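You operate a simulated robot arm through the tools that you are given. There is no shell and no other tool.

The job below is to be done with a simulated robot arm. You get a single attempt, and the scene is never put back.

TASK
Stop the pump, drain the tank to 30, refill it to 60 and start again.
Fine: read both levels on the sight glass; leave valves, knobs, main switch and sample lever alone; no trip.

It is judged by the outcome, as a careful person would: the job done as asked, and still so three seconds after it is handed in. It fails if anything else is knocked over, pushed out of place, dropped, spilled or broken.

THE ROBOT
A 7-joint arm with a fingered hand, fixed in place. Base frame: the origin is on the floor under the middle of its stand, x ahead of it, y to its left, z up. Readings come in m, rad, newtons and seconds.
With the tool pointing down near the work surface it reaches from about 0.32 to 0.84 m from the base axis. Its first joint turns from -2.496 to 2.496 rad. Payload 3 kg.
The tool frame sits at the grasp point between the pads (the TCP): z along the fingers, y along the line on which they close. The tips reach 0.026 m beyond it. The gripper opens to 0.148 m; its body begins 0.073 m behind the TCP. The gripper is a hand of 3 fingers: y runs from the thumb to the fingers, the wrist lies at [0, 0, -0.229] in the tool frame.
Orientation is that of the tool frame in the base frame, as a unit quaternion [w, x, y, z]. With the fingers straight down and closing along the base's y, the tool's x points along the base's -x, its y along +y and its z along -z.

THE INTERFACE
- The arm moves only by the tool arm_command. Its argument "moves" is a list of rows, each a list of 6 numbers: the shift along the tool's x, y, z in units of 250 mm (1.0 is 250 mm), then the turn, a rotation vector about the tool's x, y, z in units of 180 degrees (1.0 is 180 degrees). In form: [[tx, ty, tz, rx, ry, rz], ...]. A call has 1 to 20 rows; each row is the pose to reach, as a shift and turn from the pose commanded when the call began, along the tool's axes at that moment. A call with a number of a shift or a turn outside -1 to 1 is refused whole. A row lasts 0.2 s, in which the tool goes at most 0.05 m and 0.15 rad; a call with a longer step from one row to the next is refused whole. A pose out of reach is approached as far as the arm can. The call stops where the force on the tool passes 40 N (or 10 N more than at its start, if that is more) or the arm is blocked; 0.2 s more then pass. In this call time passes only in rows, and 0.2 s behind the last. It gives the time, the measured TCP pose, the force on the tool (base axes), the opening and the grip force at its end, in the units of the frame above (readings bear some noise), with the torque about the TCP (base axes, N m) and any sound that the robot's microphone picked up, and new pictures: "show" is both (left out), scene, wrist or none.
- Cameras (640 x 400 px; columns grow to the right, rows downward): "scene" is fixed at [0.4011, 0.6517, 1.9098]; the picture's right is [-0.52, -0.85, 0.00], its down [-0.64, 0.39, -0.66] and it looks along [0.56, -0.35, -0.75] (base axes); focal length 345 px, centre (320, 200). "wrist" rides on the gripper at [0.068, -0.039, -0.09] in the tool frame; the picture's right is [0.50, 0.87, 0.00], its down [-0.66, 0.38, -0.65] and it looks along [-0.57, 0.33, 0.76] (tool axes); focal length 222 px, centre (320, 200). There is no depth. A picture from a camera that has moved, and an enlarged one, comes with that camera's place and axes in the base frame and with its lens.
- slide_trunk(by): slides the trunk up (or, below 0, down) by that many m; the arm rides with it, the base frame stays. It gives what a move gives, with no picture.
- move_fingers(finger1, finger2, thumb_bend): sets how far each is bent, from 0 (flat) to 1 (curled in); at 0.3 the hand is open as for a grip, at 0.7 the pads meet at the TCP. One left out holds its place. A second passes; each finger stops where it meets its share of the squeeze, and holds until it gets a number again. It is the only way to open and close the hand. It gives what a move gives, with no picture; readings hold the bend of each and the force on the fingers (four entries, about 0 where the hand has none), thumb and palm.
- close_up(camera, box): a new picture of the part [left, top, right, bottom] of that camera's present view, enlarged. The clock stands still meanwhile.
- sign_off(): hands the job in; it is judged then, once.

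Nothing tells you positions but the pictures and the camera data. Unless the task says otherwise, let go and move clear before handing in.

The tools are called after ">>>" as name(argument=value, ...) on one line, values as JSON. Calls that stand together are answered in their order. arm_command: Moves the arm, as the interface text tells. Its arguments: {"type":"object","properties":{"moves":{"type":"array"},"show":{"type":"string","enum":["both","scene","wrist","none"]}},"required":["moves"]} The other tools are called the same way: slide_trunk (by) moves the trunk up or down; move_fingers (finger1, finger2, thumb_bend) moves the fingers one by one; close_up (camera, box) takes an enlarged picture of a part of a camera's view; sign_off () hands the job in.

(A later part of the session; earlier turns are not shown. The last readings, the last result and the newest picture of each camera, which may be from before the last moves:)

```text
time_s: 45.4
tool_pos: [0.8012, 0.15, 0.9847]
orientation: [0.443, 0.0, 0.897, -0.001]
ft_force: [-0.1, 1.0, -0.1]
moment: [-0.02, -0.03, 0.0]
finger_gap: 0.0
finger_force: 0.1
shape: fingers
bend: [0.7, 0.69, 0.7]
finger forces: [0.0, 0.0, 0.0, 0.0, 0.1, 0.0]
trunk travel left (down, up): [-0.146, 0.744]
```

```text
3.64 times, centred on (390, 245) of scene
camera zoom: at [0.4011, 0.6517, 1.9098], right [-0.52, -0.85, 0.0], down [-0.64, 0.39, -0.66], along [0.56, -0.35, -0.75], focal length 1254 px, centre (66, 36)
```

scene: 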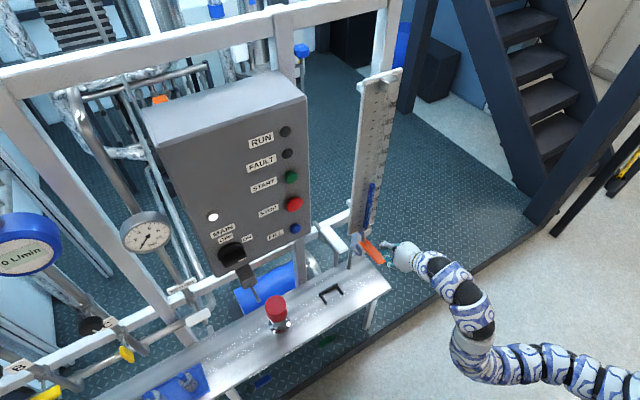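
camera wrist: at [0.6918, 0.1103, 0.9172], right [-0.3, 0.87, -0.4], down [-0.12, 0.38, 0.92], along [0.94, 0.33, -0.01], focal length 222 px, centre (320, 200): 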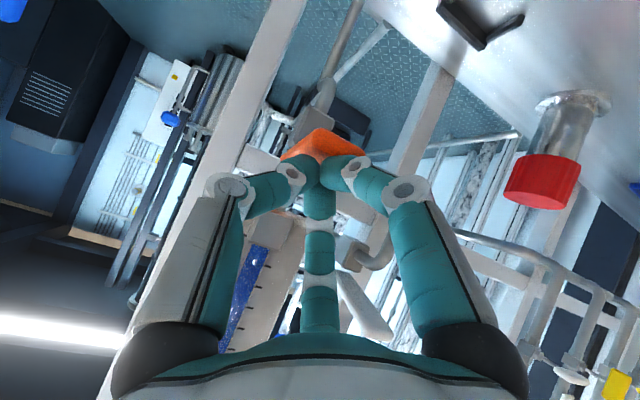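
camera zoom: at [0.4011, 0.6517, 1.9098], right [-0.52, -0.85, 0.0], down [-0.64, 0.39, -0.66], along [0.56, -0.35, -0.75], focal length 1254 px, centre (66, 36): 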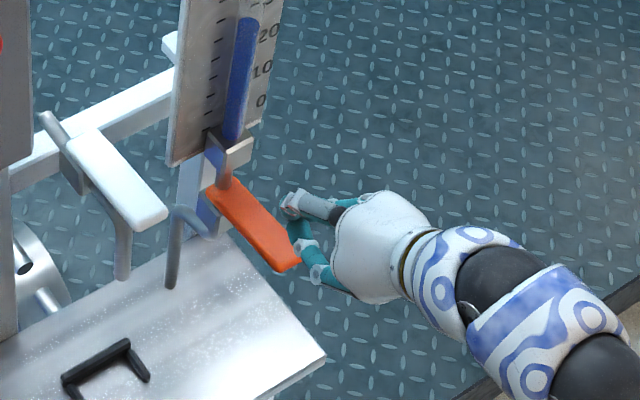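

By the corrected scene reading it is at 30. I'll verify with the level wrist view, as before.

>>> arm_command(moves=[[0.067, 0, -0.088, 0, -0.041, 0], [0.135, 0, -0.176, 0, -0.082, 0], [0.202, 0, -0.264, 0, -0.122, 0]], show="none")

>>> slide_trunk(by=0.177)

>>> close_up(camera="wrist", box=[270, 70, 350, 130])

>>> close_up(camera="wrist", box=[240, 0, 400, 140])

>>> close_up(camera="scene", box=[355, 180, 390, 210])

```text
time_s: 46.2
tool_pos: [0.7165, 0.1485, 0.9858]
orientation: [0.606, 0.0, 0.796, -0.001]
ft_force: [0.3, 0.7, -0.1]
moment: [-0.01, 0.0, 0.05]
finger_gap: 0.0002
finger_force: 0.1
shape: fingers
bend: [0.7, 0.69, 0.7]
finger forces: [0.0, 0.0, 0.0, 0.0, 0.0, 0.0]
trunk travel left (down, up): [-0.146, 0.744]
```

```text
time_s: 48.2
tool_pos: [0.7171, 0.149, 1.1627]
orientation: [0.605, -0.001, 0.796, 0.0]
ft_force: [-0.1, -0.5, 0.2]
moment: [0.02, -0.02, -0.02]
finger_gap: 0.0002
finger_force: 0.1
shape: fingers
bend: [0.7, 0.69, 0.7]
finger forces: [0.0, 0.1, 0.0, 0.0, 0.1, 0.0]
trunk travel left (down, up): [-0.323, 0.567]
```

```text
6.67 times, centred on (310, 100) of wrist
camera zoom: at [0.6116, 0.1113, 1.1229], right [-0.13, 0.87, -0.48], down [-0.46, 0.38, 0.81], along [0.88, 0.33, 0.34], focal length 1481 px, centre (387, 867)
```

zoom: 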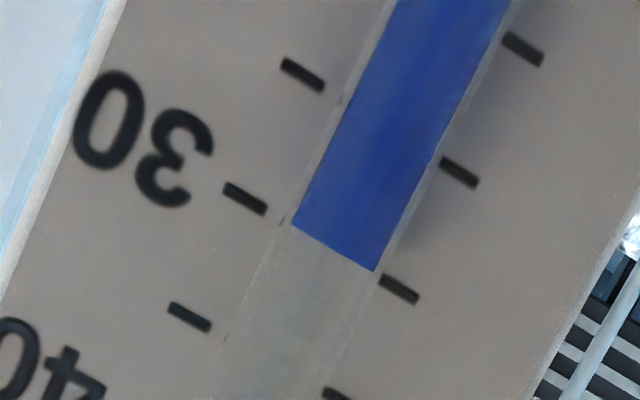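

```text
2.86 times, centred on (320, 70) of wrist
camera zoom: at [0.6116, 0.1113, 1.1229], right [-0.13, 0.87, -0.48], down [-0.46, 0.38, 0.81], along [0.88, 0.33, 0.34], focal length 635 px, centre (320, 571)
```

zoom: 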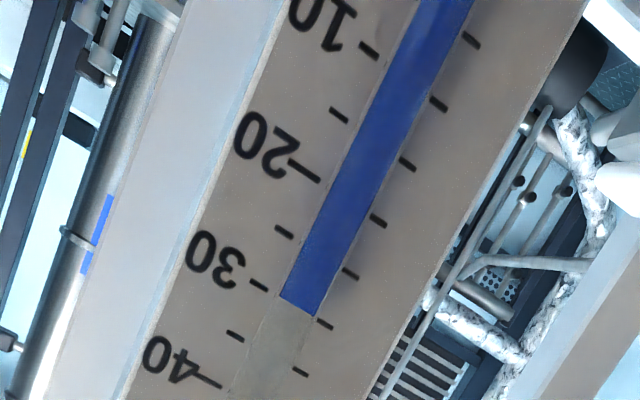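

```text
13.33 times, centred on (372, 195) of scene
camera zoom: at [0.4011, 0.6517, 1.9098], right [-0.52, -0.85, 0.0], down [-0.64, 0.39, -0.66], along [0.56, -0.35, -0.75], focal length 4600 px, centre (-380, 267)
```

zoom: 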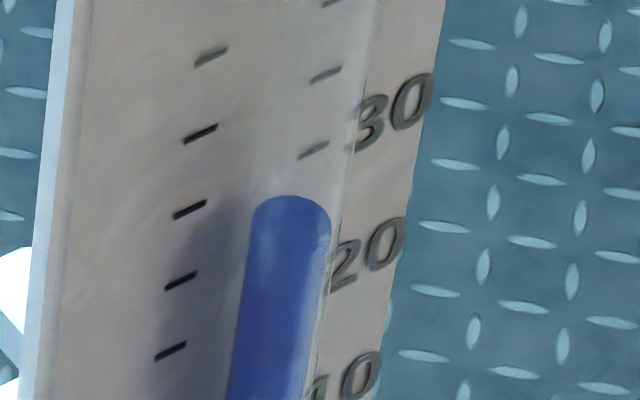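

The level view confirms it: the liquid top sits on the 30 line. Now I'll level the hand and move left in front of the FILL button, which is at about (0.880, 0.425, 1.203).

>>> arm_command(moves=[[-0.014, 0.167, -0.025, 0, -0.0144, 0], [-0.028, 0.333, -0.05, 0, -0.0287, 0], [-0.042, 0.5, -0.074, 0, -0.043, 0], [-0.056, 0.667, -0.098, 0, -0.0574, 0], [-0.07, 0.833, -0.123, 0, -0.0717, 0], [-0.0835, 1.0, -0.1476, 0, -0.0861, 0]], show="both")

```text
time_s: 49.6
tool_pos: [0.6868, 0.4011, 1.1912]
orientation: [0.708, 0.0, 0.707, 0.001]
ft_force: [0.0, -0.7, -1.1]
moment: [0.02, 0.01, -0.01]
finger_gap: 0.0
finger_force: 0.1
shape: fingers
bend: [0.7, 0.69, 0.7]
finger forces: [0.0, 0.0, 0.1, 0.0, 0.0, 0.0]
trunk travel left (down, up): [-0.323, 0.567]
camera wrist: at [0.5963, 0.3625, 1.1242], right [0.0, 0.87, -0.5], down [-0.66, 0.38, 0.65], along [0.76, 0.33, 0.57], focal length 222 px, centre (320, 200)
```

scene: 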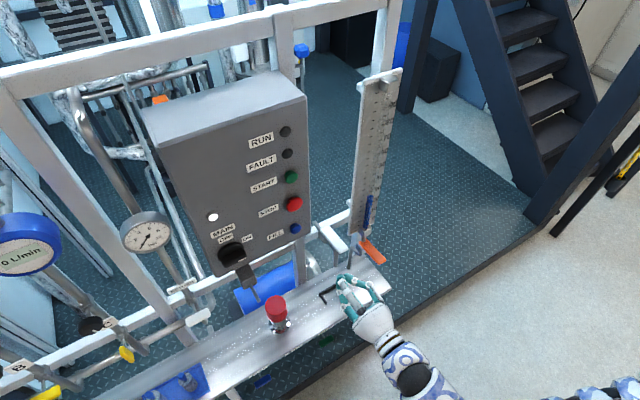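
wrist: 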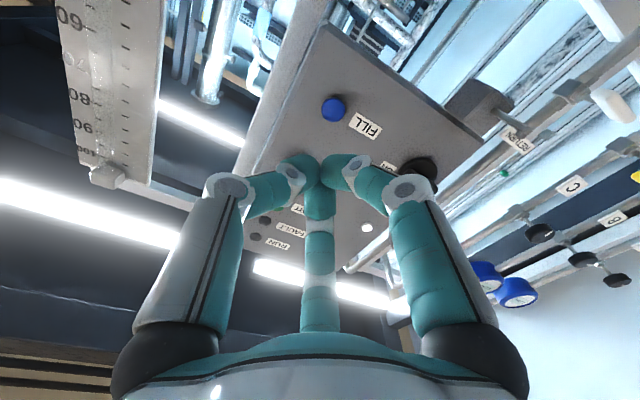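

FILL refines to (0.880, 0.4255, 1.20). I'll align and approach to about 3 cm short.

>>> arm_command(moves=[[-0.036, 0.098, 0.0, 0, 0, 0], [-0.036, 0.098, 0.17, 0, 0, 0], [-0.036, 0.098, 0.34, 0, 0, 0], [-0.036, 0.098, 0.46, 0, 0, 0], [-0.036, 0.098, 0.54, 0, 0, 0]], show="both")

>>> close_up(camera="scene", box=[230, 110, 410, 280])

```text
time_s: 50.8
tool_pos: [0.8218, 0.4255, 1.2021]
orientation: [0.708, 0.001, 0.706, 0.0]
ft_force: [-0.1, 0.4, -0.1]
moment: [-0.03, -0.02, -0.06]
finger_gap: 0.0
finger_force: 0.1
shape: fingers
bend: [0.7, 0.69, 0.7]
finger forces: [0.0, 0.0, 0.1, 0.0, 0.0, 0.0]
trunk travel left (down, up): [-0.323, 0.567]
camera wrist: at [0.7311, 0.387, 1.1356], right [0.0, 0.87, -0.5], down [-0.65, 0.38, 0.65], along [0.76, 0.33, 0.57], focal length 222 px, centre (320, 200)
```

scene: 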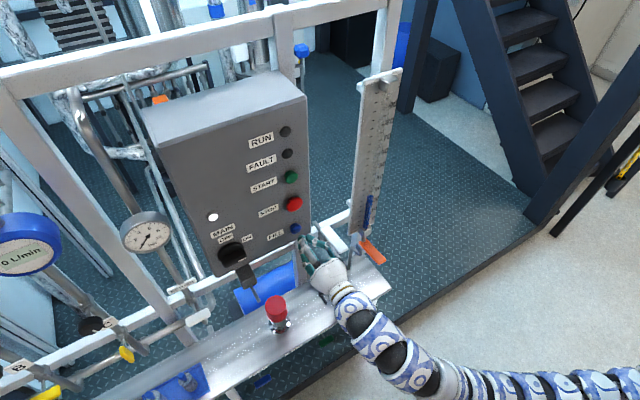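
wrist: 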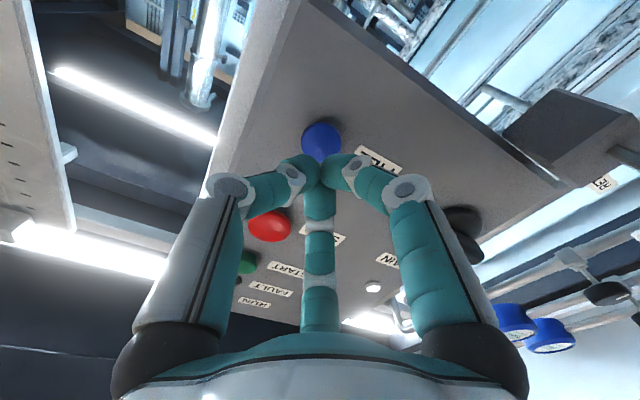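

```text
2.35 times, centred on (320, 195) of scene
camera zoom: at [0.4011, 0.6517, 1.9098], right [-0.52, -0.85, 0.0], down [-0.64, 0.39, -0.66], along [0.56, -0.35, -0.75], focal length 812 px, centre (320, 212)
```

zoom: 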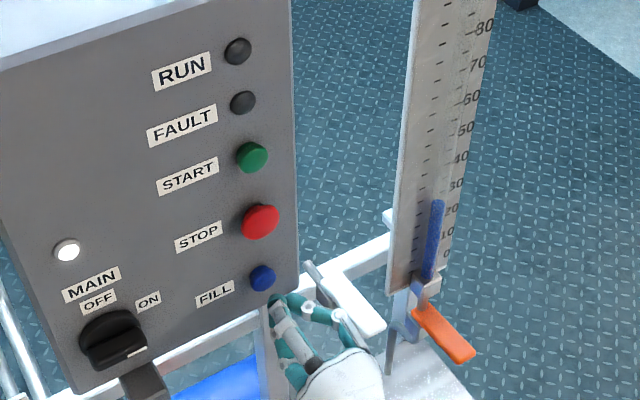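

I'm aligned with FILL. I'll close in to just short of contact.

>>> arm_command(moves=[[0.012, -0.006, 0.04, 0, 0, 0], [0.012, -0.006, 0.08, 0, 0, 0], [0.012, -0.006, 0.11, 0, 0, 0]], show="wrist")

>>> close_up(camera="scene", box=[270, 160, 410, 280])

```text
time_s: 51.6
tool_pos: [0.8484, 0.4248, 1.1997]
orientation: [0.707, 0.0, 0.707, 0.0]
ft_force: [0.0, -0.5, 0.2]
moment: [0.02, 0.0, -0.01]
finger_gap: 0.0003
finger_force: 0.0
shape: fingers
bend: [0.7, 0.69, 0.7]
finger forces: [0.1, 0.0, 0.0, 0.0, 0.0, 0.0]
trunk travel left (down, up): [-0.323, 0.567]
camera wrist: at [0.7586, 0.3859, 1.1324], right [0.0, 0.87, -0.5], down [-0.65, 0.38, 0.66], along [0.76, 0.33, 0.57], focal length 222 px, centre (320, 200)
```

wrist: 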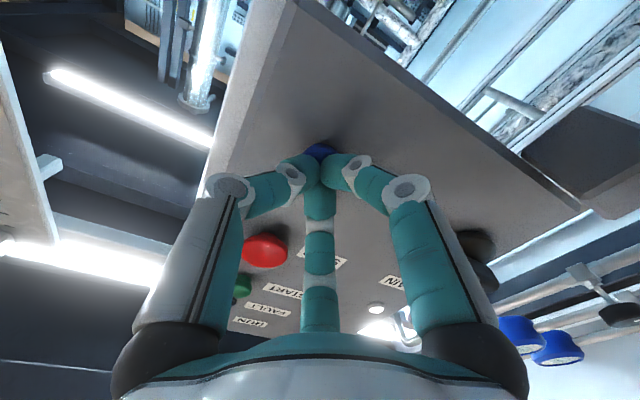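

```text
3.33 times, centred on (340, 220) of scene
camera zoom: at [0.4011, 0.6517, 1.9098], right [-0.52, -0.85, 0.0], down [-0.64, 0.39, -0.66], along [0.56, -0.35, -0.75], focal length 1150 px, centre (253, 133)
```

zoom: 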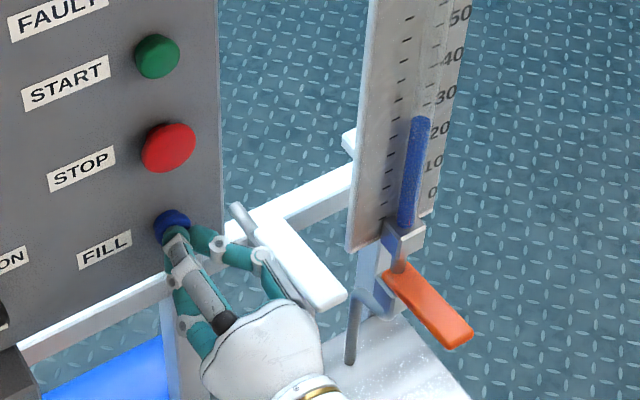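

The fingertips are right at the blue button with no contact force yet. I'll press a few millimetres, stopping as soon as it clicks.

>>> arm_command(moves=[[0, 0, 0.016, 0, 0, 0], [0, 0, 0.028, 0, 0, 0]], show="none")

>>> close_up(camera="scene", box=[270, 160, 410, 280])

```text
time_s: 52.2
tool_pos: [0.855, 0.4249, 1.1983]
orientation: [0.707, -0.001, 0.707, 0.0]
ft_force: [-2.7, 0.0, 0.1]
moment: [0.02, -0.01, -0.01]
finger_gap: 0.0
finger_force: 1.5
shape: fingers
bend: [0.7, 0.7, 0.7]
finger forces: [0.0, 2.0, 0.0, 0.1, 1.8, 0.0]
trunk travel left (down, up): [-0.323, 0.567]
heard: click
```

```text
3.33 times, centred on (340, 220) of scene
camera zoom: at [0.4011, 0.6517, 1.9098], right [-0.52, -0.85, 0.0], down [-0.64, 0.39, -0.66], along [0.56, -0.35, -0.75], focal length 1150 px, centre (253, 133)
```

zoom: 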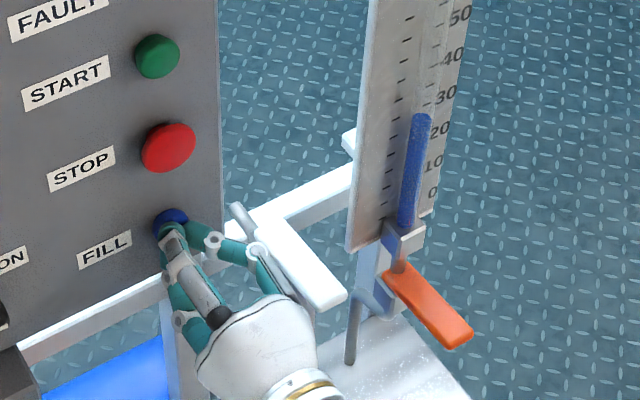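

It clicked and the level seems to be rising slightly. I'll hold briefly to measure the fill rate.

>>> arm_command(moves=[[0, 0, 0, 0, 0, 0], [0, 0, 0, 0, 0, 0]], show="none")

>>> close_up(camera="scene", box=[355, 175, 390, 205])

>>> close_up(camera="scene", box=[270, 160, 410, 280])

```text
time_s: 52.8
tool_pos: [0.8558, 0.4249, 1.1988]
orientation: [0.707, 0.0, 0.707, 0.0]
ft_force: [-1.9, 1.5, 0.2]
moment: [-0.01, 0.0, 0.06]
finger_gap: 0.0
finger_force: 1.5
shape: fingers
bend: [0.7, 0.7, 0.7]
finger forces: [0.0, 2.3, 0.0, 0.0, 0.0, 0.0]
trunk travel left (down, up): [-0.323, 0.567]
```

```text
13.33 times, centred on (372, 190) of scene
camera zoom: at [0.4011, 0.6517, 1.9098], right [-0.52, -0.85, 0.0], down [-0.64, 0.39, -0.66], along [0.56, -0.35, -0.75], focal length 4600 px, centre (-380, 333)
```

zoom: 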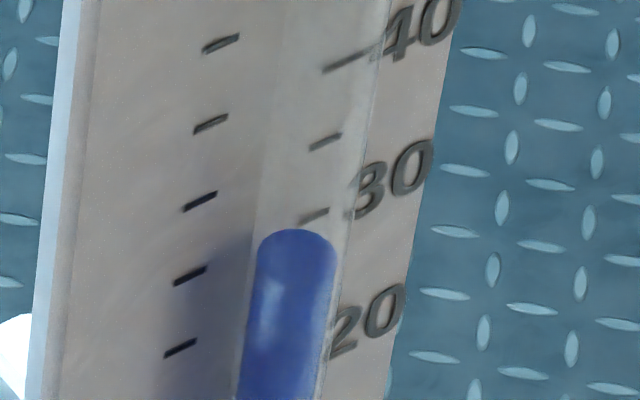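

```text
3.33 times, centred on (340, 220) of scene
camera zoom: at [0.4011, 0.6517, 1.9098], right [-0.52, -0.85, 0.0], down [-0.64, 0.39, -0.66], along [0.56, -0.35, -0.75], focal length 1150 px, centre (253, 133)
```

zoom: 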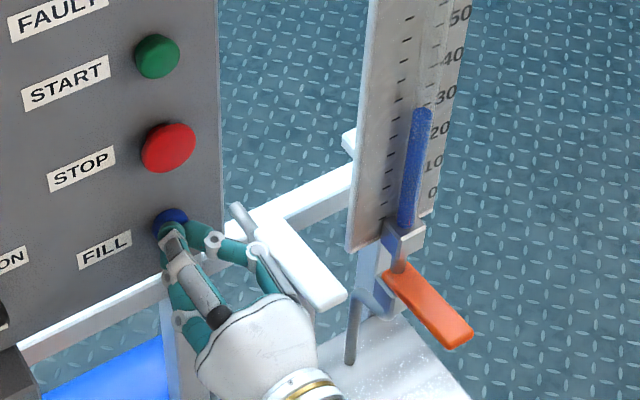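

The level is rising at about 2.5–3 units/s. I'll briefly ease off now, while it is low, to check whether FILL only fills while held.

>>> arm_command(moves=[[0, 0, -0.04, 0, 0, 0], [0, 0, -0.06, 0, 0, 0]], show="none")

>>> close_up(camera="scene", box=[355, 175, 390, 205])

>>> arm_command(moves=[[0, 0, 0, 0, 0, 0], [0, 0, 0, 0, 0, 0]], show="none")

>>> close_up(camera="scene", box=[355, 175, 390, 205])

```text
time_s: 53.4
tool_pos: [0.8427, 0.4242, 1.1981]
orientation: [0.707, 0.0, 0.707, 0.0]
ft_force: [-0.4, 0.5, -0.4]
moment: [0.01, 0.0, 0.03]
finger_gap: 0.0002
finger_force: 0.0
shape: fingers
bend: [0.7, 0.7, 0.7]
finger forces: [0.0, 0.1, 0.1, 0.0, 0.0, 0.1]
trunk travel left (down, up): [-0.323, 0.567]
```

```text
13.33 times, centred on (372, 190) of scene
camera zoom: at [0.4011, 0.6517, 1.9098], right [-0.52, -0.85, 0.0], down [-0.64, 0.39, -0.66], along [0.56, -0.35, -0.75], focal length 4600 px, centre (-380, 333)
```

zoom: 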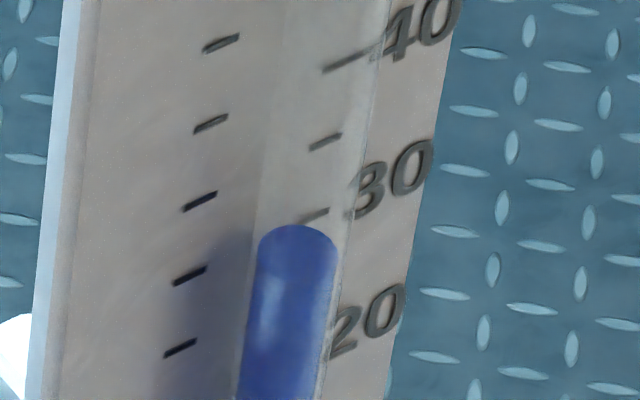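

```text
time_s: 54.0
tool_pos: [0.8417, 0.4242, 1.1983]
orientation: [0.707, -0.001, 0.707, 0.001]
ft_force: [-1.1, 0.8, 0.3]
moment: [0.01, 0.0, -0.02]
finger_gap: 0.0
finger_force: 0.0
shape: fingers
bend: [0.7, 0.7, 0.7]
finger forces: [0.0, 0.0, 0.0, 0.0, 0.1, 0.0]
trunk travel left (down, up): [-0.323, 0.567]
```

```text
13.33 times, centred on (372, 190) of scene
camera zoom: at [0.4011, 0.6517, 1.9098], right [-0.52, -0.85, 0.0], down [-0.64, 0.39, -0.66], along [0.56, -0.35, -0.75], focal length 4600 px, centre (-380, 333)
```

zoom: 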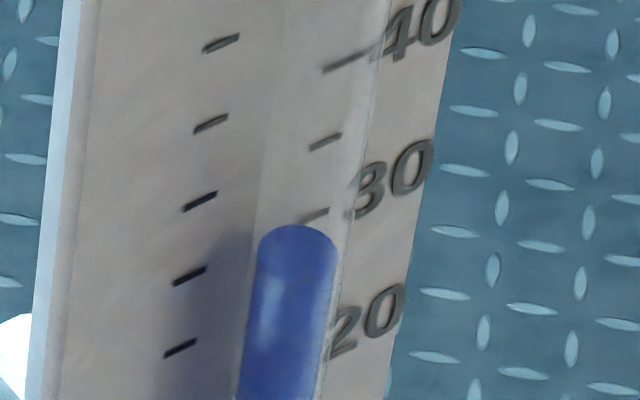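

FILL works only while held, and the level stays put after release (about 32.6 now). I'll press again and hold for a few seconds.

>>> arm_command(moves=[[0, 0, 0.036, 0, 0, 0], [0, 0, 0.062, 0, 0, 0], [0, 0, 0.062, 0, 0, 0], [0, 0, 0.062, 0, 0, 0], [0, 0, 0.062, 0, 0, 0], [0, 0, 0.062, 0, 0, 0], [0, 0, 0.062, 0, 0, 0], [0, 0, 0.062, 0, 0, 0], [0, 0, 0.062, 0, 0, 0], [0, 0, 0.062, 0, 0, 0], [0, 0, 0.062, 0, 0, 0], [0, 0, 0.062, 0, 0, 0]], show="none")

>>> close_up(camera="scene", box=[355, 165, 390, 195])

>>> close_up(camera="scene", box=[230, 110, 410, 280])

```text
time_s: 56.6
tool_pos: [0.8568, 0.4239, 1.1991]
orientation: [0.707, 0.0, 0.707, 0.0]
ft_force: [-6.6, 0.9, -1.2]
moment: [0.03, 0.05, -0.01]
finger_gap: 0.0001
finger_force: 5.2
shape: fingers
bend: [0.7, 0.7, 0.7]
finger forces: [3.7, 3.1, 0.0, 0.0, 3.6, 0.0]
trunk travel left (down, up): [-0.323, 0.567]
heard: click
```

```text
13.33 times, centred on (372, 180) of scene
camera zoom: at [0.4011, 0.6517, 1.9098], right [-0.52, -0.85, 0.0], down [-0.64, 0.39, -0.66], along [0.56, -0.35, -0.75], focal length 4600 px, centre (-380, 467)
```

zoom: 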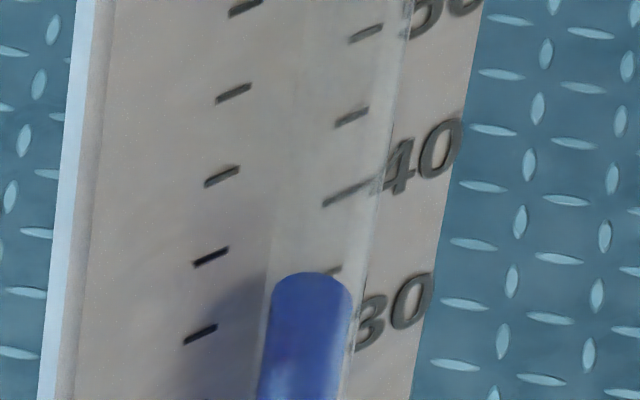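

```text
2.35 times, centred on (320, 195) of scene
camera zoom: at [0.4011, 0.6517, 1.9098], right [-0.52, -0.85, 0.0], down [-0.64, 0.39, -0.66], along [0.56, -0.35, -0.75], focal length 812 px, centre (320, 212)
```

zoom: 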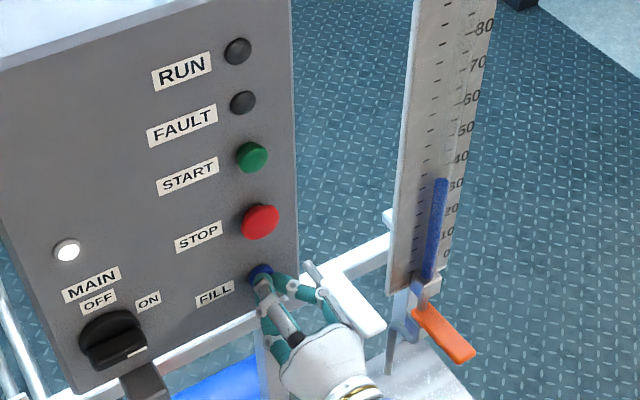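

The level is about 38, filling at roughly 2.4 units/s. I'll keep holding.

>>> arm_command(moves=[[0, 0, 0, 0, 0, 0], [0, 0, 0, 0, 0, 0], [0, 0, 0, 0, 0, 0], [0, 0, 0, 0, 0, 0], [0, 0, 0, 0, 0, 0], [0, 0, 0, 0, 0, 0], [0, 0, 0, 0, 0, 0], [0, 0, 0, 0, 0, 0], [0, 0, 0, 0, 0, 0], [0, 0, 0, 0, 0, 0], [0, 0, 0, 0, 0, 0], [0, 0, 0, 0, 0, 0], [0, 0, 0, 0, 0, 0], [0, 0, 0, 0, 0, 0], [0, 0, 0, 0, 0, 0], [0, 0, 0, 0, 0, 0], [0, 0, 0, 0, 0, 0], [0, 0, 0, 0, 0, 0], [0, 0, 0, 0, 0, 0], [0, 0, 0, 0, 0, 0]], show="none")

>>> close_up(camera="scene", box=[360, 150, 395, 180])

>>> close_up(camera="scene", box=[230, 110, 410, 280])

```text
time_s: 60.8
tool_pos: [0.8564, 0.4242, 1.1988]
orientation: [0.708, -0.001, 0.706, 0.0]
ft_force: [-7.1, 0.4, -1.1]
moment: [0.01, 0.04, -0.02]
finger_gap: 0.0
finger_force: 5.1
shape: fingers
bend: [0.7, 0.7, 0.7]
finger forces: [3.7, 3.1, 0.0, 0.0, 3.3, 0.1]
trunk travel left (down, up): [-0.323, 0.567]
```

```text
13.33 times, centred on (378, 165) of scene
camera zoom: at [0.4011, 0.6517, 1.9098], right [-0.52, -0.85, 0.0], down [-0.64, 0.39, -0.66], along [0.56, -0.35, -0.75], focal length 4600 px, centre (-447, 667)
```

zoom: 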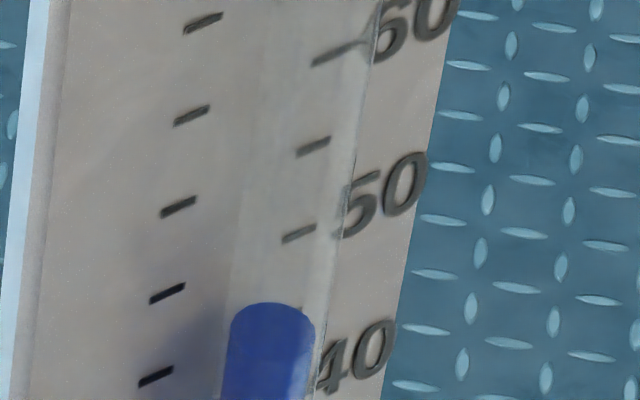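

```text
2.35 times, centred on (320, 195) of scene
camera zoom: at [0.4011, 0.6517, 1.9098], right [-0.52, -0.85, 0.0], down [-0.64, 0.39, -0.66], along [0.56, -0.35, -0.75], focal length 812 px, centre (320, 212)
```

zoom: 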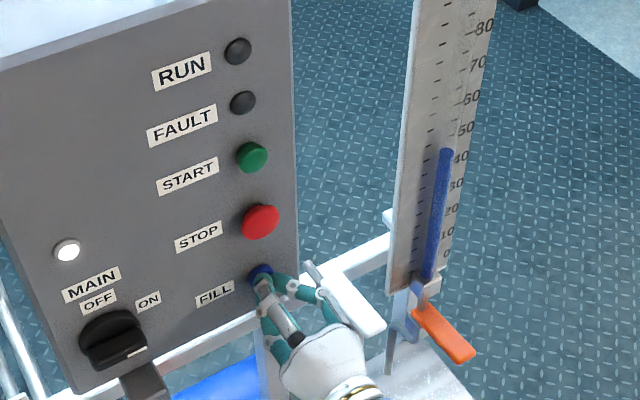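

The level is about 48.7, at 2.5 units/s. I'll hold another 3 s and re-read.

>>> arm_command(moves=[[0, 0, 0, 0, 0, 0], [0, 0, 0, 0, 0, 0], [0, 0, 0, 0, 0, 0], [0, 0, 0, 0, 0, 0], [0, 0, 0, 0, 0, 0], [0, 0, 0, 0, 0, 0], [0, 0, 0, 0, 0, 0], [0, 0, 0, 0, 0, 0], [0, 0, 0, 0, 0, 0], [0, 0, 0, 0, 0, 0], [0, 0, 0, 0, 0, 0], [0, 0, 0, 0, 0, 0], [0, 0, 0, 0, 0, 0], [0, 0, 0, 0, 0, 0]], show="none")

>>> close_up(camera="scene", box=[360, 145, 395, 175])

>>> close_up(camera="scene", box=[230, 110, 410, 280])

```text
time_s: 63.8
tool_pos: [0.8581, 0.4235, 1.1998]
orientation: [0.708, 0.0, 0.707, 0.0]
ft_force: [-7.6, 0.8, -0.2]
moment: [-0.02, 0.01, -0.01]
finger_gap: 0.0
finger_force: 4.7
shape: fingers
bend: [0.7, 0.7, 0.7]
finger forces: [3.6, 3.1, 0.0, 0.1, 3.5, 0.1]
trunk travel left (down, up): [-0.323, 0.567]
```

```text
13.33 times, centred on (378, 160) of scene
camera zoom: at [0.4011, 0.6517, 1.9098], right [-0.52, -0.85, 0.0], down [-0.64, 0.39, -0.66], along [0.56, -0.35, -0.75], focal length 4600 px, centre (-447, 733)
```

zoom: 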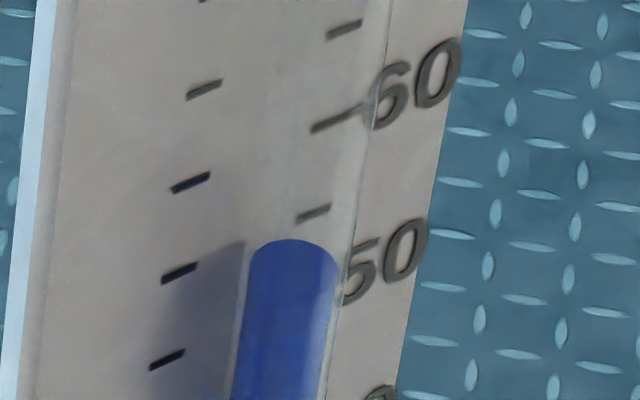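

```text
2.35 times, centred on (320, 195) of scene
camera zoom: at [0.4011, 0.6517, 1.9098], right [-0.52, -0.85, 0.0], down [-0.64, 0.39, -0.66], along [0.56, -0.35, -0.75], focal length 812 px, centre (320, 212)
```

zoom: 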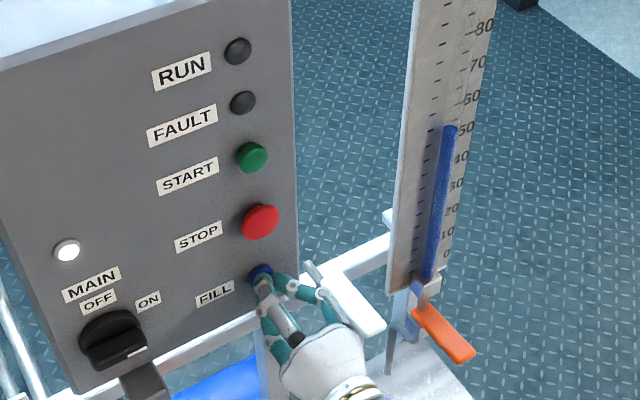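

The level is about 56. I'll hold 1.2 s more and then check.

>>> arm_command(moves=[[0, 0, 0, 0, 0, 0], [0, 0, 0, 0, 0, 0], [0, 0, 0, 0, 0, 0], [0, 0, 0, 0, 0, 0], [0, 0, 0, 0, 0, 0]], show="none")

>>> close_up(camera="scene", box=[360, 145, 395, 175])

```text
time_s: 65.0
tool_pos: [0.8573, 0.4245, 1.1991]
orientation: [0.707, 0.0, 0.707, 0.0]
ft_force: [-6.7, 0.7, -0.5]
moment: [0.03, 0.01, -0.01]
finger_gap: 0.0002
finger_force: 5.4
shape: fingers
bend: [0.7, 0.7, 0.7]
finger forces: [3.6, 3.1, 0.0, 0.0, 3.3, 0.0]
trunk travel left (down, up): [-0.323, 0.567]
```

```text
13.33 times, centred on (378, 160) of scene
camera zoom: at [0.4011, 0.6517, 1.9098], right [-0.52, -0.85, 0.0], down [-0.64, 0.39, -0.66], along [0.56, -0.35, -0.75], focal length 4600 px, centre (-447, 733)
```

zoom: 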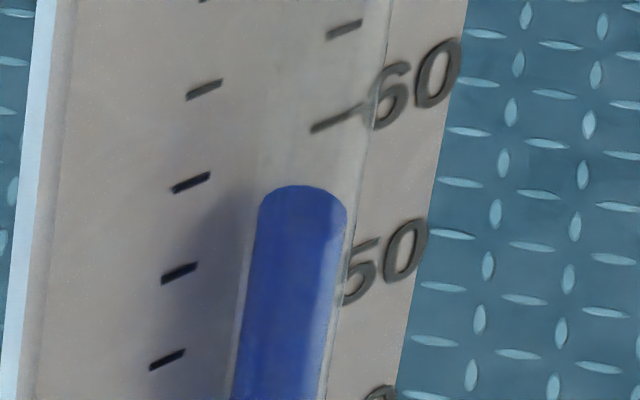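

The level is about 59.05. One more 0.2 s of holding plus the release lag should land at roughly 59.8–60, so I'll do that and release.

>>> arm_command(moves=[[0, 0, 0, 0, 0, 0], [0, 0, -0.05, 0, 0, 0], [0, 0, -0.15, 0, 0, 0], [0, 0, -0.3, 0, 0, 0], [0, 0, -0.48, 0, 0, 0], [0, 0, -0.62, 0, 0, 0]], show="scene")

>>> close_up(camera="scene", box=[360, 145, 395, 175])

```text
time_s: 66.4
tool_pos: [0.7019, 0.4196, 1.1982]
orientation: [0.707, 0.001, 0.707, 0.0]
ft_force: [0.3, 0.2, 0.3]
moment: [0.02, -0.01, -0.01]
finger_gap: 0.0002
finger_force: 0.1
shape: fingers
bend: [0.7, 0.7, 0.7]
finger forces: [0.1, 0.1, 0.0, 0.1, 0.0, 0.1]
trunk travel left (down, up): [-0.323, 0.567]
```

scene: 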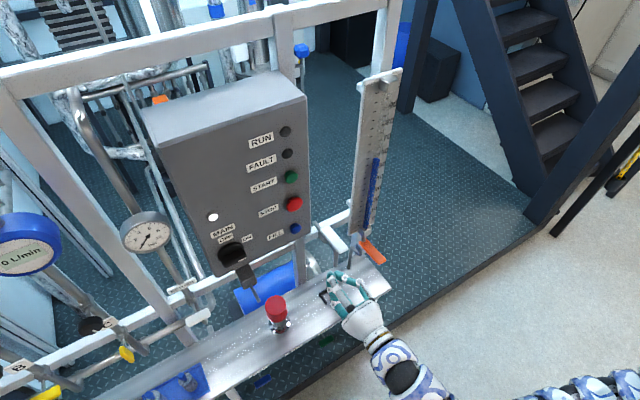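

```text
13.33 times, centred on (378, 160) of scene
camera zoom: at [0.4011, 0.6517, 1.9098], right [-0.52, -0.85, 0.0], down [-0.64, 0.39, -0.66], along [0.56, -0.35, -0.75], focal length 4600 px, centre (-447, 733)
```

zoom: 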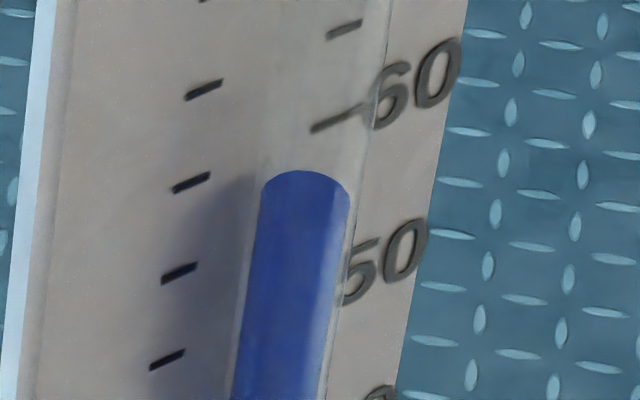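

By corrected estimate it is at about 59.8, and nothing else has changed. I'll verify with the level wrist view at the 60 height.

>>> arm_command(moves=[[0, -0.167, 0, 0, 0.0144, 0], [0, -0.333, 0, 0, 0.0287, 0], [0, -0.5, 0, 0, 0.043, 0], [0, -0.667, 0.02, 0, 0.0574, 0], [0, -0.833, 0.04, 0, 0.0717, 0], [0, -1.0, 0.06, 0, 0.0861, 0]], show="none")

>>> slide_trunk(by=0.118)

>>> close_up(camera="wrist", box=[240, 0, 400, 140])

>>> close_up(camera="wrist", box=[270, 70, 350, 130])

>>> close_up(camera="scene", box=[360, 145, 395, 175])

```text
time_s: 67.8
tool_pos: [0.7146, 0.1705, 1.201]
orientation: [0.605, 0.0, 0.796, -0.001]
ft_force: [0.6, 0.1, -0.5]
moment: [-0.02, -0.05, -0.04]
finger_gap: 0.0001
finger_force: 0.1
shape: fingers
bend: [0.7, 0.7, 0.7]
finger forces: [0.0, 0.0, 0.0, 0.0, 0.0, 0.0]
trunk travel left (down, up): [-0.323, 0.567]
```

```text
time_s: 69.3
tool_pos: [0.7155, 0.1714, 1.3188]
orientation: [0.605, 0.0, 0.796, 0.0]
ft_force: [0.4, 0.0, 0.2]
moment: [-0.01, 0.0, -0.01]
finger_gap: 0.0
finger_force: 0.0
shape: fingers
bend: [0.7, 0.7, 0.7]
finger forces: [0.0, 0.1, 0.1, 0.0, 0.1, 0.0]
trunk travel left (down, up): [-0.441, 0.449]
```

```text
2.86 times, centred on (320, 70) of wrist
camera zoom: at [0.6091, 0.1329, 1.2791], right [-0.13, 0.87, -0.48], down [-0.46, 0.38, 0.81], along [0.88, 0.33, 0.34], focal length 635 px, centre (320, 571)
```

zoom: 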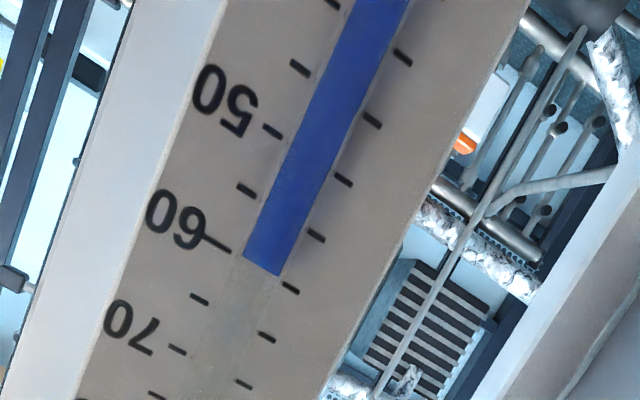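

```text
6.67 times, centred on (310, 100) of wrist
camera zoom: at [0.6091, 0.1329, 1.2791], right [-0.13, 0.87, -0.48], down [-0.46, 0.38, 0.81], along [0.88, 0.33, 0.34], focal length 1481 px, centre (387, 867)
```

zoom: 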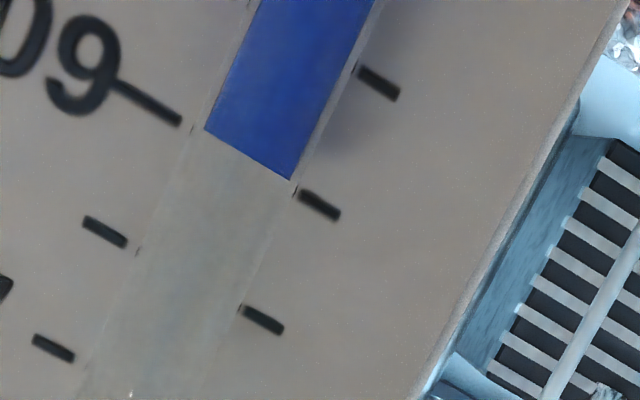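

```text
13.33 times, centred on (378, 160) of scene
camera zoom: at [0.4011, 0.6517, 1.9098], right [-0.52, -0.85, 0.0], down [-0.64, 0.39, -0.66], along [0.56, -0.35, -0.75], focal length 4600 px, centre (-447, 733)
```

zoom: 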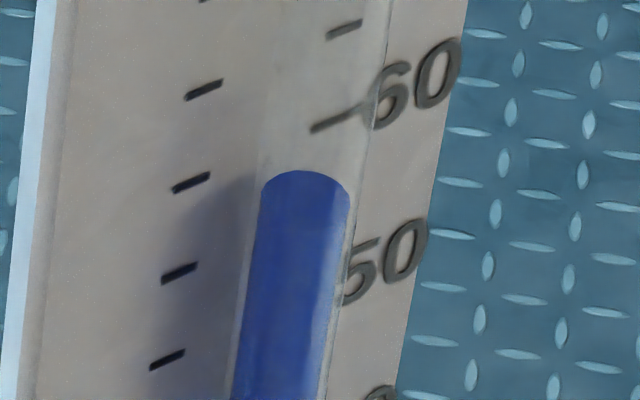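

The level view reads 59.8, essentially on the 60 line. Now I'll move in front of the START button.

>>> arm_command(moves=[[-0.036, 0.167, -0.02, 0, -0.0144, 0], [-0.072, 0.333, -0.041, 0, -0.0287, 0], [-0.108, 0.5, -0.061, 0, -0.043, 0], [-0.143, 0.667, -0.081, 0, -0.0574, 0], [-0.179, 0.833, -0.102, 0, -0.0717, 0], [-0.215, 1.0, -0.122, 0, -0.0861, 0]], show="both")

>>> close_up(camera="scene", box=[230, 110, 410, 280])

```text
time_s: 70.7
tool_pos: [0.6989, 0.4196, 1.3797]
orientation: [0.708, -0.001, 0.706, 0.001]
ft_force: [-0.7, 0.5, -0.2]
moment: [0.02, 0.0, -0.02]
finger_gap: 0.0
finger_force: 0.0
shape: fingers
bend: [0.7, 0.7, 0.7]
finger forces: [0.0, 0.1, 0.0, 0.1, 0.0, 0.2]
trunk travel left (down, up): [-0.441, 0.449]
camera wrist: at [0.6079, 0.3823, 1.3124], right [0.0, 0.87, -0.5], down [-0.66, 0.38, 0.65], along [0.76, 0.33, 0.57], focal length 222 px, centre (320, 200)
```

scene: 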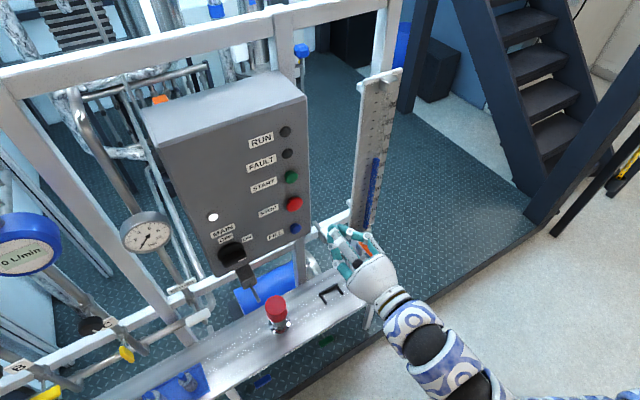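
wrist: 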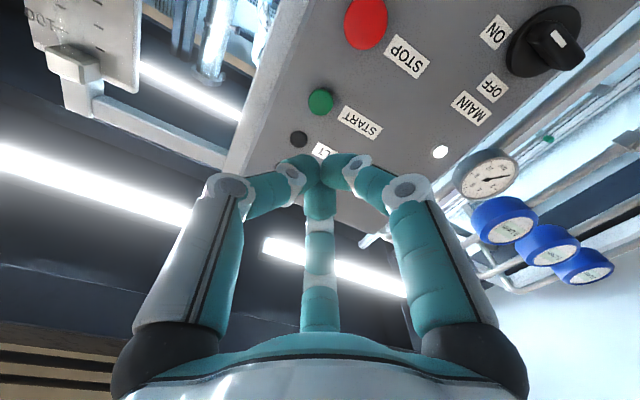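

```text
2.35 times, centred on (320, 195) of scene
camera zoom: at [0.4011, 0.6517, 1.9098], right [-0.52, -0.85, 0.0], down [-0.64, 0.39, -0.66], along [0.56, -0.35, -0.75], focal length 812 px, centre (320, 212)
```

zoom: 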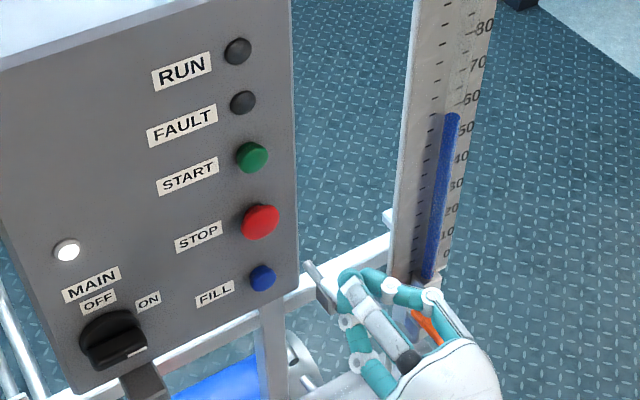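

START refines to (0.882, 0.425, 1.385). I'll align and approach.

>>> arm_command(moves=[[-0.02, 0.02, 0.05, 0, 0, 0], [-0.02, 0.02, 0.2, 0, 0, 0], [-0.02, 0.02, 0.36, 0, 0, 0], [-0.02, 0.02, 0.46, 0, 0, 0], [-0.02, 0.02, 0.51, 0, 0, 0]], show="both")

>>> close_up(camera="scene", box=[230, 110, 410, 280])

```text
time_s: 71.9
tool_pos: [0.8273, 0.4249, 1.3812]
orientation: [0.707, 0.0, 0.707, -0.001]
ft_force: [-0.6, 0.0, 0.4]
moment: [0.0, -0.03, 0.01]
finger_gap: 0.0001
finger_force: 0.1
shape: fingers
bend: [0.7, 0.7, 0.7]
finger forces: [0.1, 0.0, 0.0, 0.0, 0.0, 0.0]
trunk travel left (down, up): [-0.441, 0.449]
camera wrist: at [0.7368, 0.3875, 1.3157], right [0.0, 0.87, -0.5], down [-0.65, 0.38, 0.66], along [0.76, 0.33, 0.57], focal length 222 px, centre (320, 200)
```

scene: 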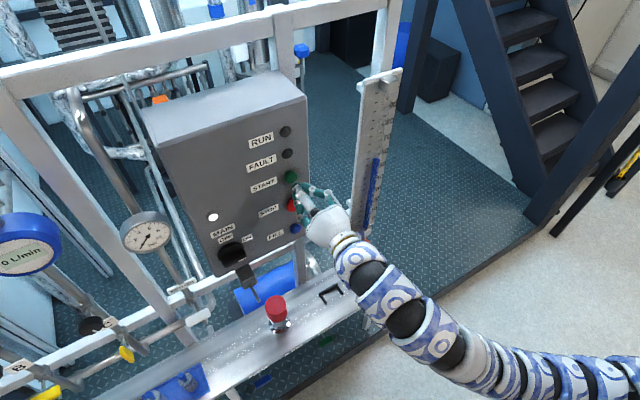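
wrist: 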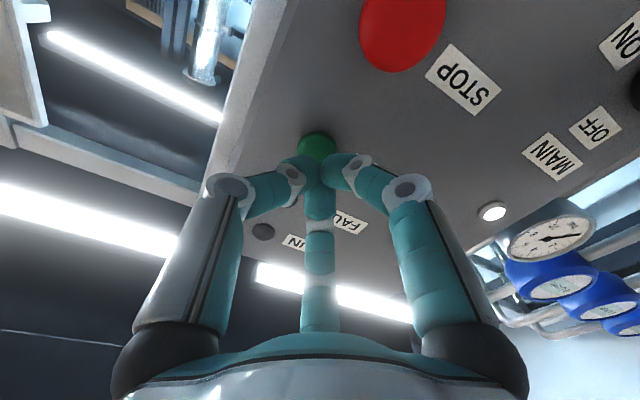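

```text
2.35 times, centred on (320, 195) of scene
camera zoom: at [0.4011, 0.6517, 1.9098], right [-0.52, -0.85, 0.0], down [-0.64, 0.39, -0.66], along [0.56, -0.35, -0.75], focal length 812 px, centre (320, 212)
```

zoom: 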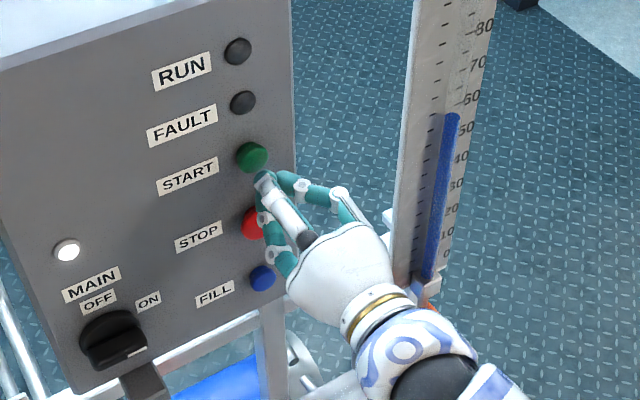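

I'm aligned with START and clear of STOP. I'll press in small steps.

>>> arm_command(moves=[[-0.008, 0, 0.04, 0, 0, 0], [-0.008, 0, 0.076, 0, 0, 0], [-0.008, 0, 0.092, 0, 0, 0], [-0.008, 0, 0.108, 0, 0, 0]], show="scene")

>>> close_up(camera="scene", box=[230, 110, 410, 280])

```text
time_s: 72.9
tool_pos: [0.853, 0.4274, 1.3861]
orientation: [0.707, -0.001, 0.707, 0.001]
ft_force: [-2.4, 0.0, 0.3]
moment: [0.03, 0.01, 0.0]
finger_gap: 0.0001
finger_force: 0.1
shape: fingers
bend: [0.7, 0.7, 0.7]
finger forces: [0.0, 0.0, 0.1, 0.1, 0.0, 0.1]
trunk travel left (down, up): [-0.441, 0.449]
heard: click
```

scene: 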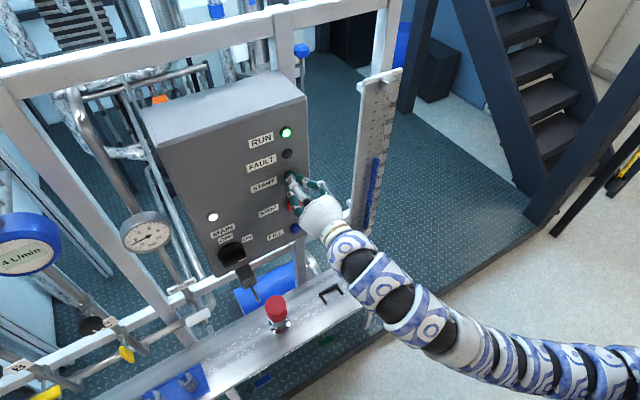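

```text
2.35 times, centred on (320, 195) of scene
camera zoom: at [0.4011, 0.6517, 1.9098], right [-0.52, -0.85, 0.0], down [-0.64, 0.39, -0.66], along [0.56, -0.35, -0.75], focal length 812 px, centre (320, 212)
```

zoom: 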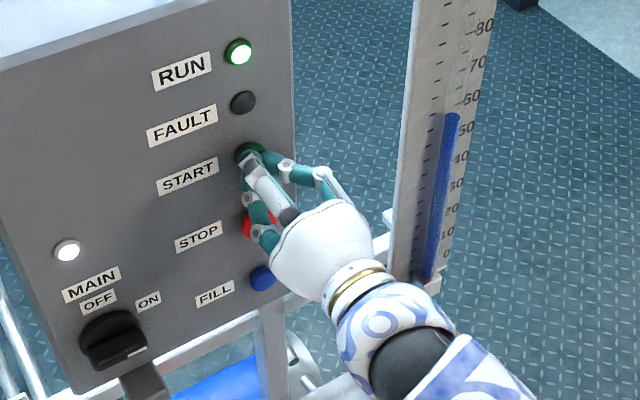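

A click, and the RUN lamp is lit with flow building. I'll back straight away from the panel and watch that it keeps running without a fault.

>>> arm_command(moves=[[0, 0, -0.08, 0, 0, 0], [0, 0, -0.24, 0, 0, 0], [0, 0, -0.42, 0, 0, 0], [0, 0, -0.6, 0, 0, 0], [0, 0, -0.78, 0, 0, 0], [0, 0, -0.9, 0, 0, 0]], show="both")

>>> close_up(camera="scene", box=[230, 110, 410, 280])

>>> close_up(camera="scene", box=[360, 145, 395, 175])

```text
time_s: 74.3
tool_pos: [0.6311, 0.4254, 1.3826]
orientation: [0.707, 0.001, 0.707, 0.001]
ft_force: [-0.5, -0.5, -0.1]
moment: [-0.04, -0.02, 0.02]
finger_gap: 0.0003
finger_force: 0.0
shape: fingers
bend: [0.7, 0.7, 0.7]
finger forces: [0.0, 0.1, 0.1, 0.1, 0.0, 0.0]
trunk travel left (down, up): [-0.441, 0.449]
camera wrist: at [0.5399, 0.3883, 1.3158], right [0.0, 0.87, -0.5], down [-0.65, 0.38, 0.66], along [0.76, 0.33, 0.57], focal length 222 px, centre (320, 200)
```

scene: 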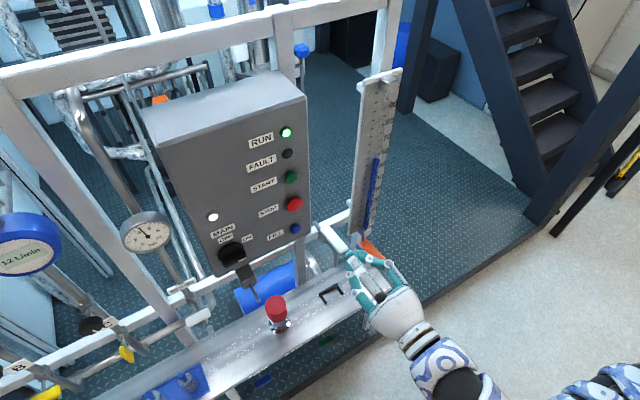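
wrist: 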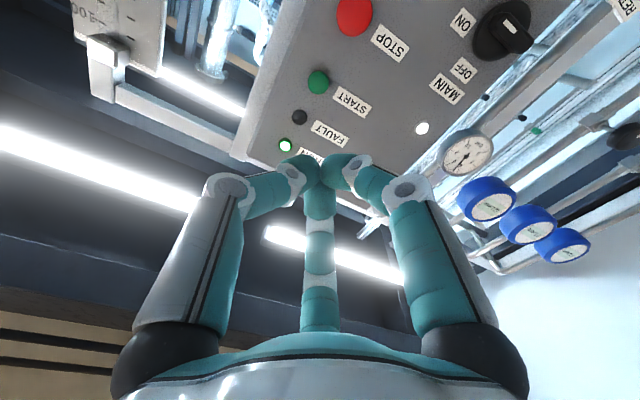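

```text
2.35 times, centred on (320, 195) of scene
camera zoom: at [0.4011, 0.6517, 1.9098], right [-0.52, -0.85, 0.0], down [-0.64, 0.39, -0.66], along [0.56, -0.35, -0.75], focal length 812 px, centre (320, 212)
```

zoom: 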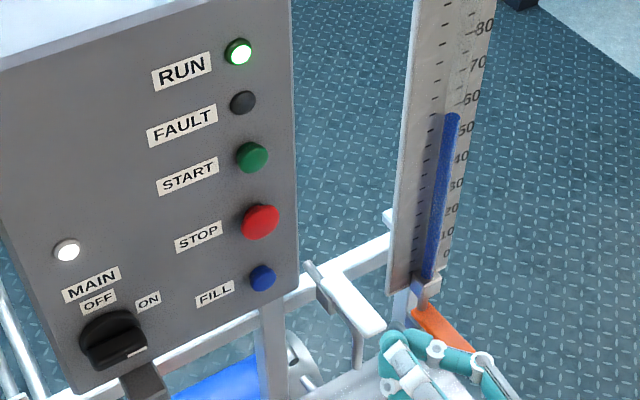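

```text
13.33 times, centred on (378, 160) of scene
camera zoom: at [0.4011, 0.6517, 1.9098], right [-0.52, -0.85, 0.0], down [-0.64, 0.39, -0.66], along [0.56, -0.35, -0.75], focal length 4600 px, centre (-447, 733)
```

zoom: 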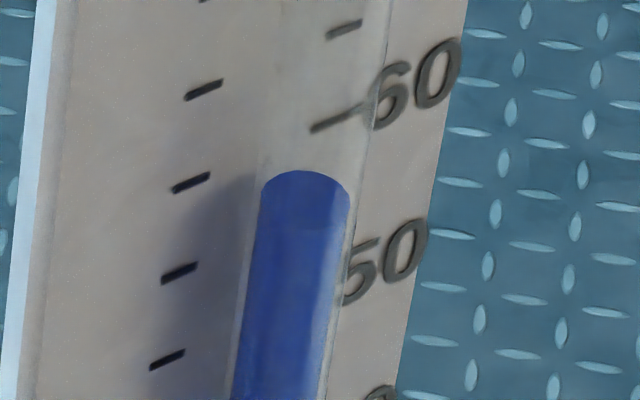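

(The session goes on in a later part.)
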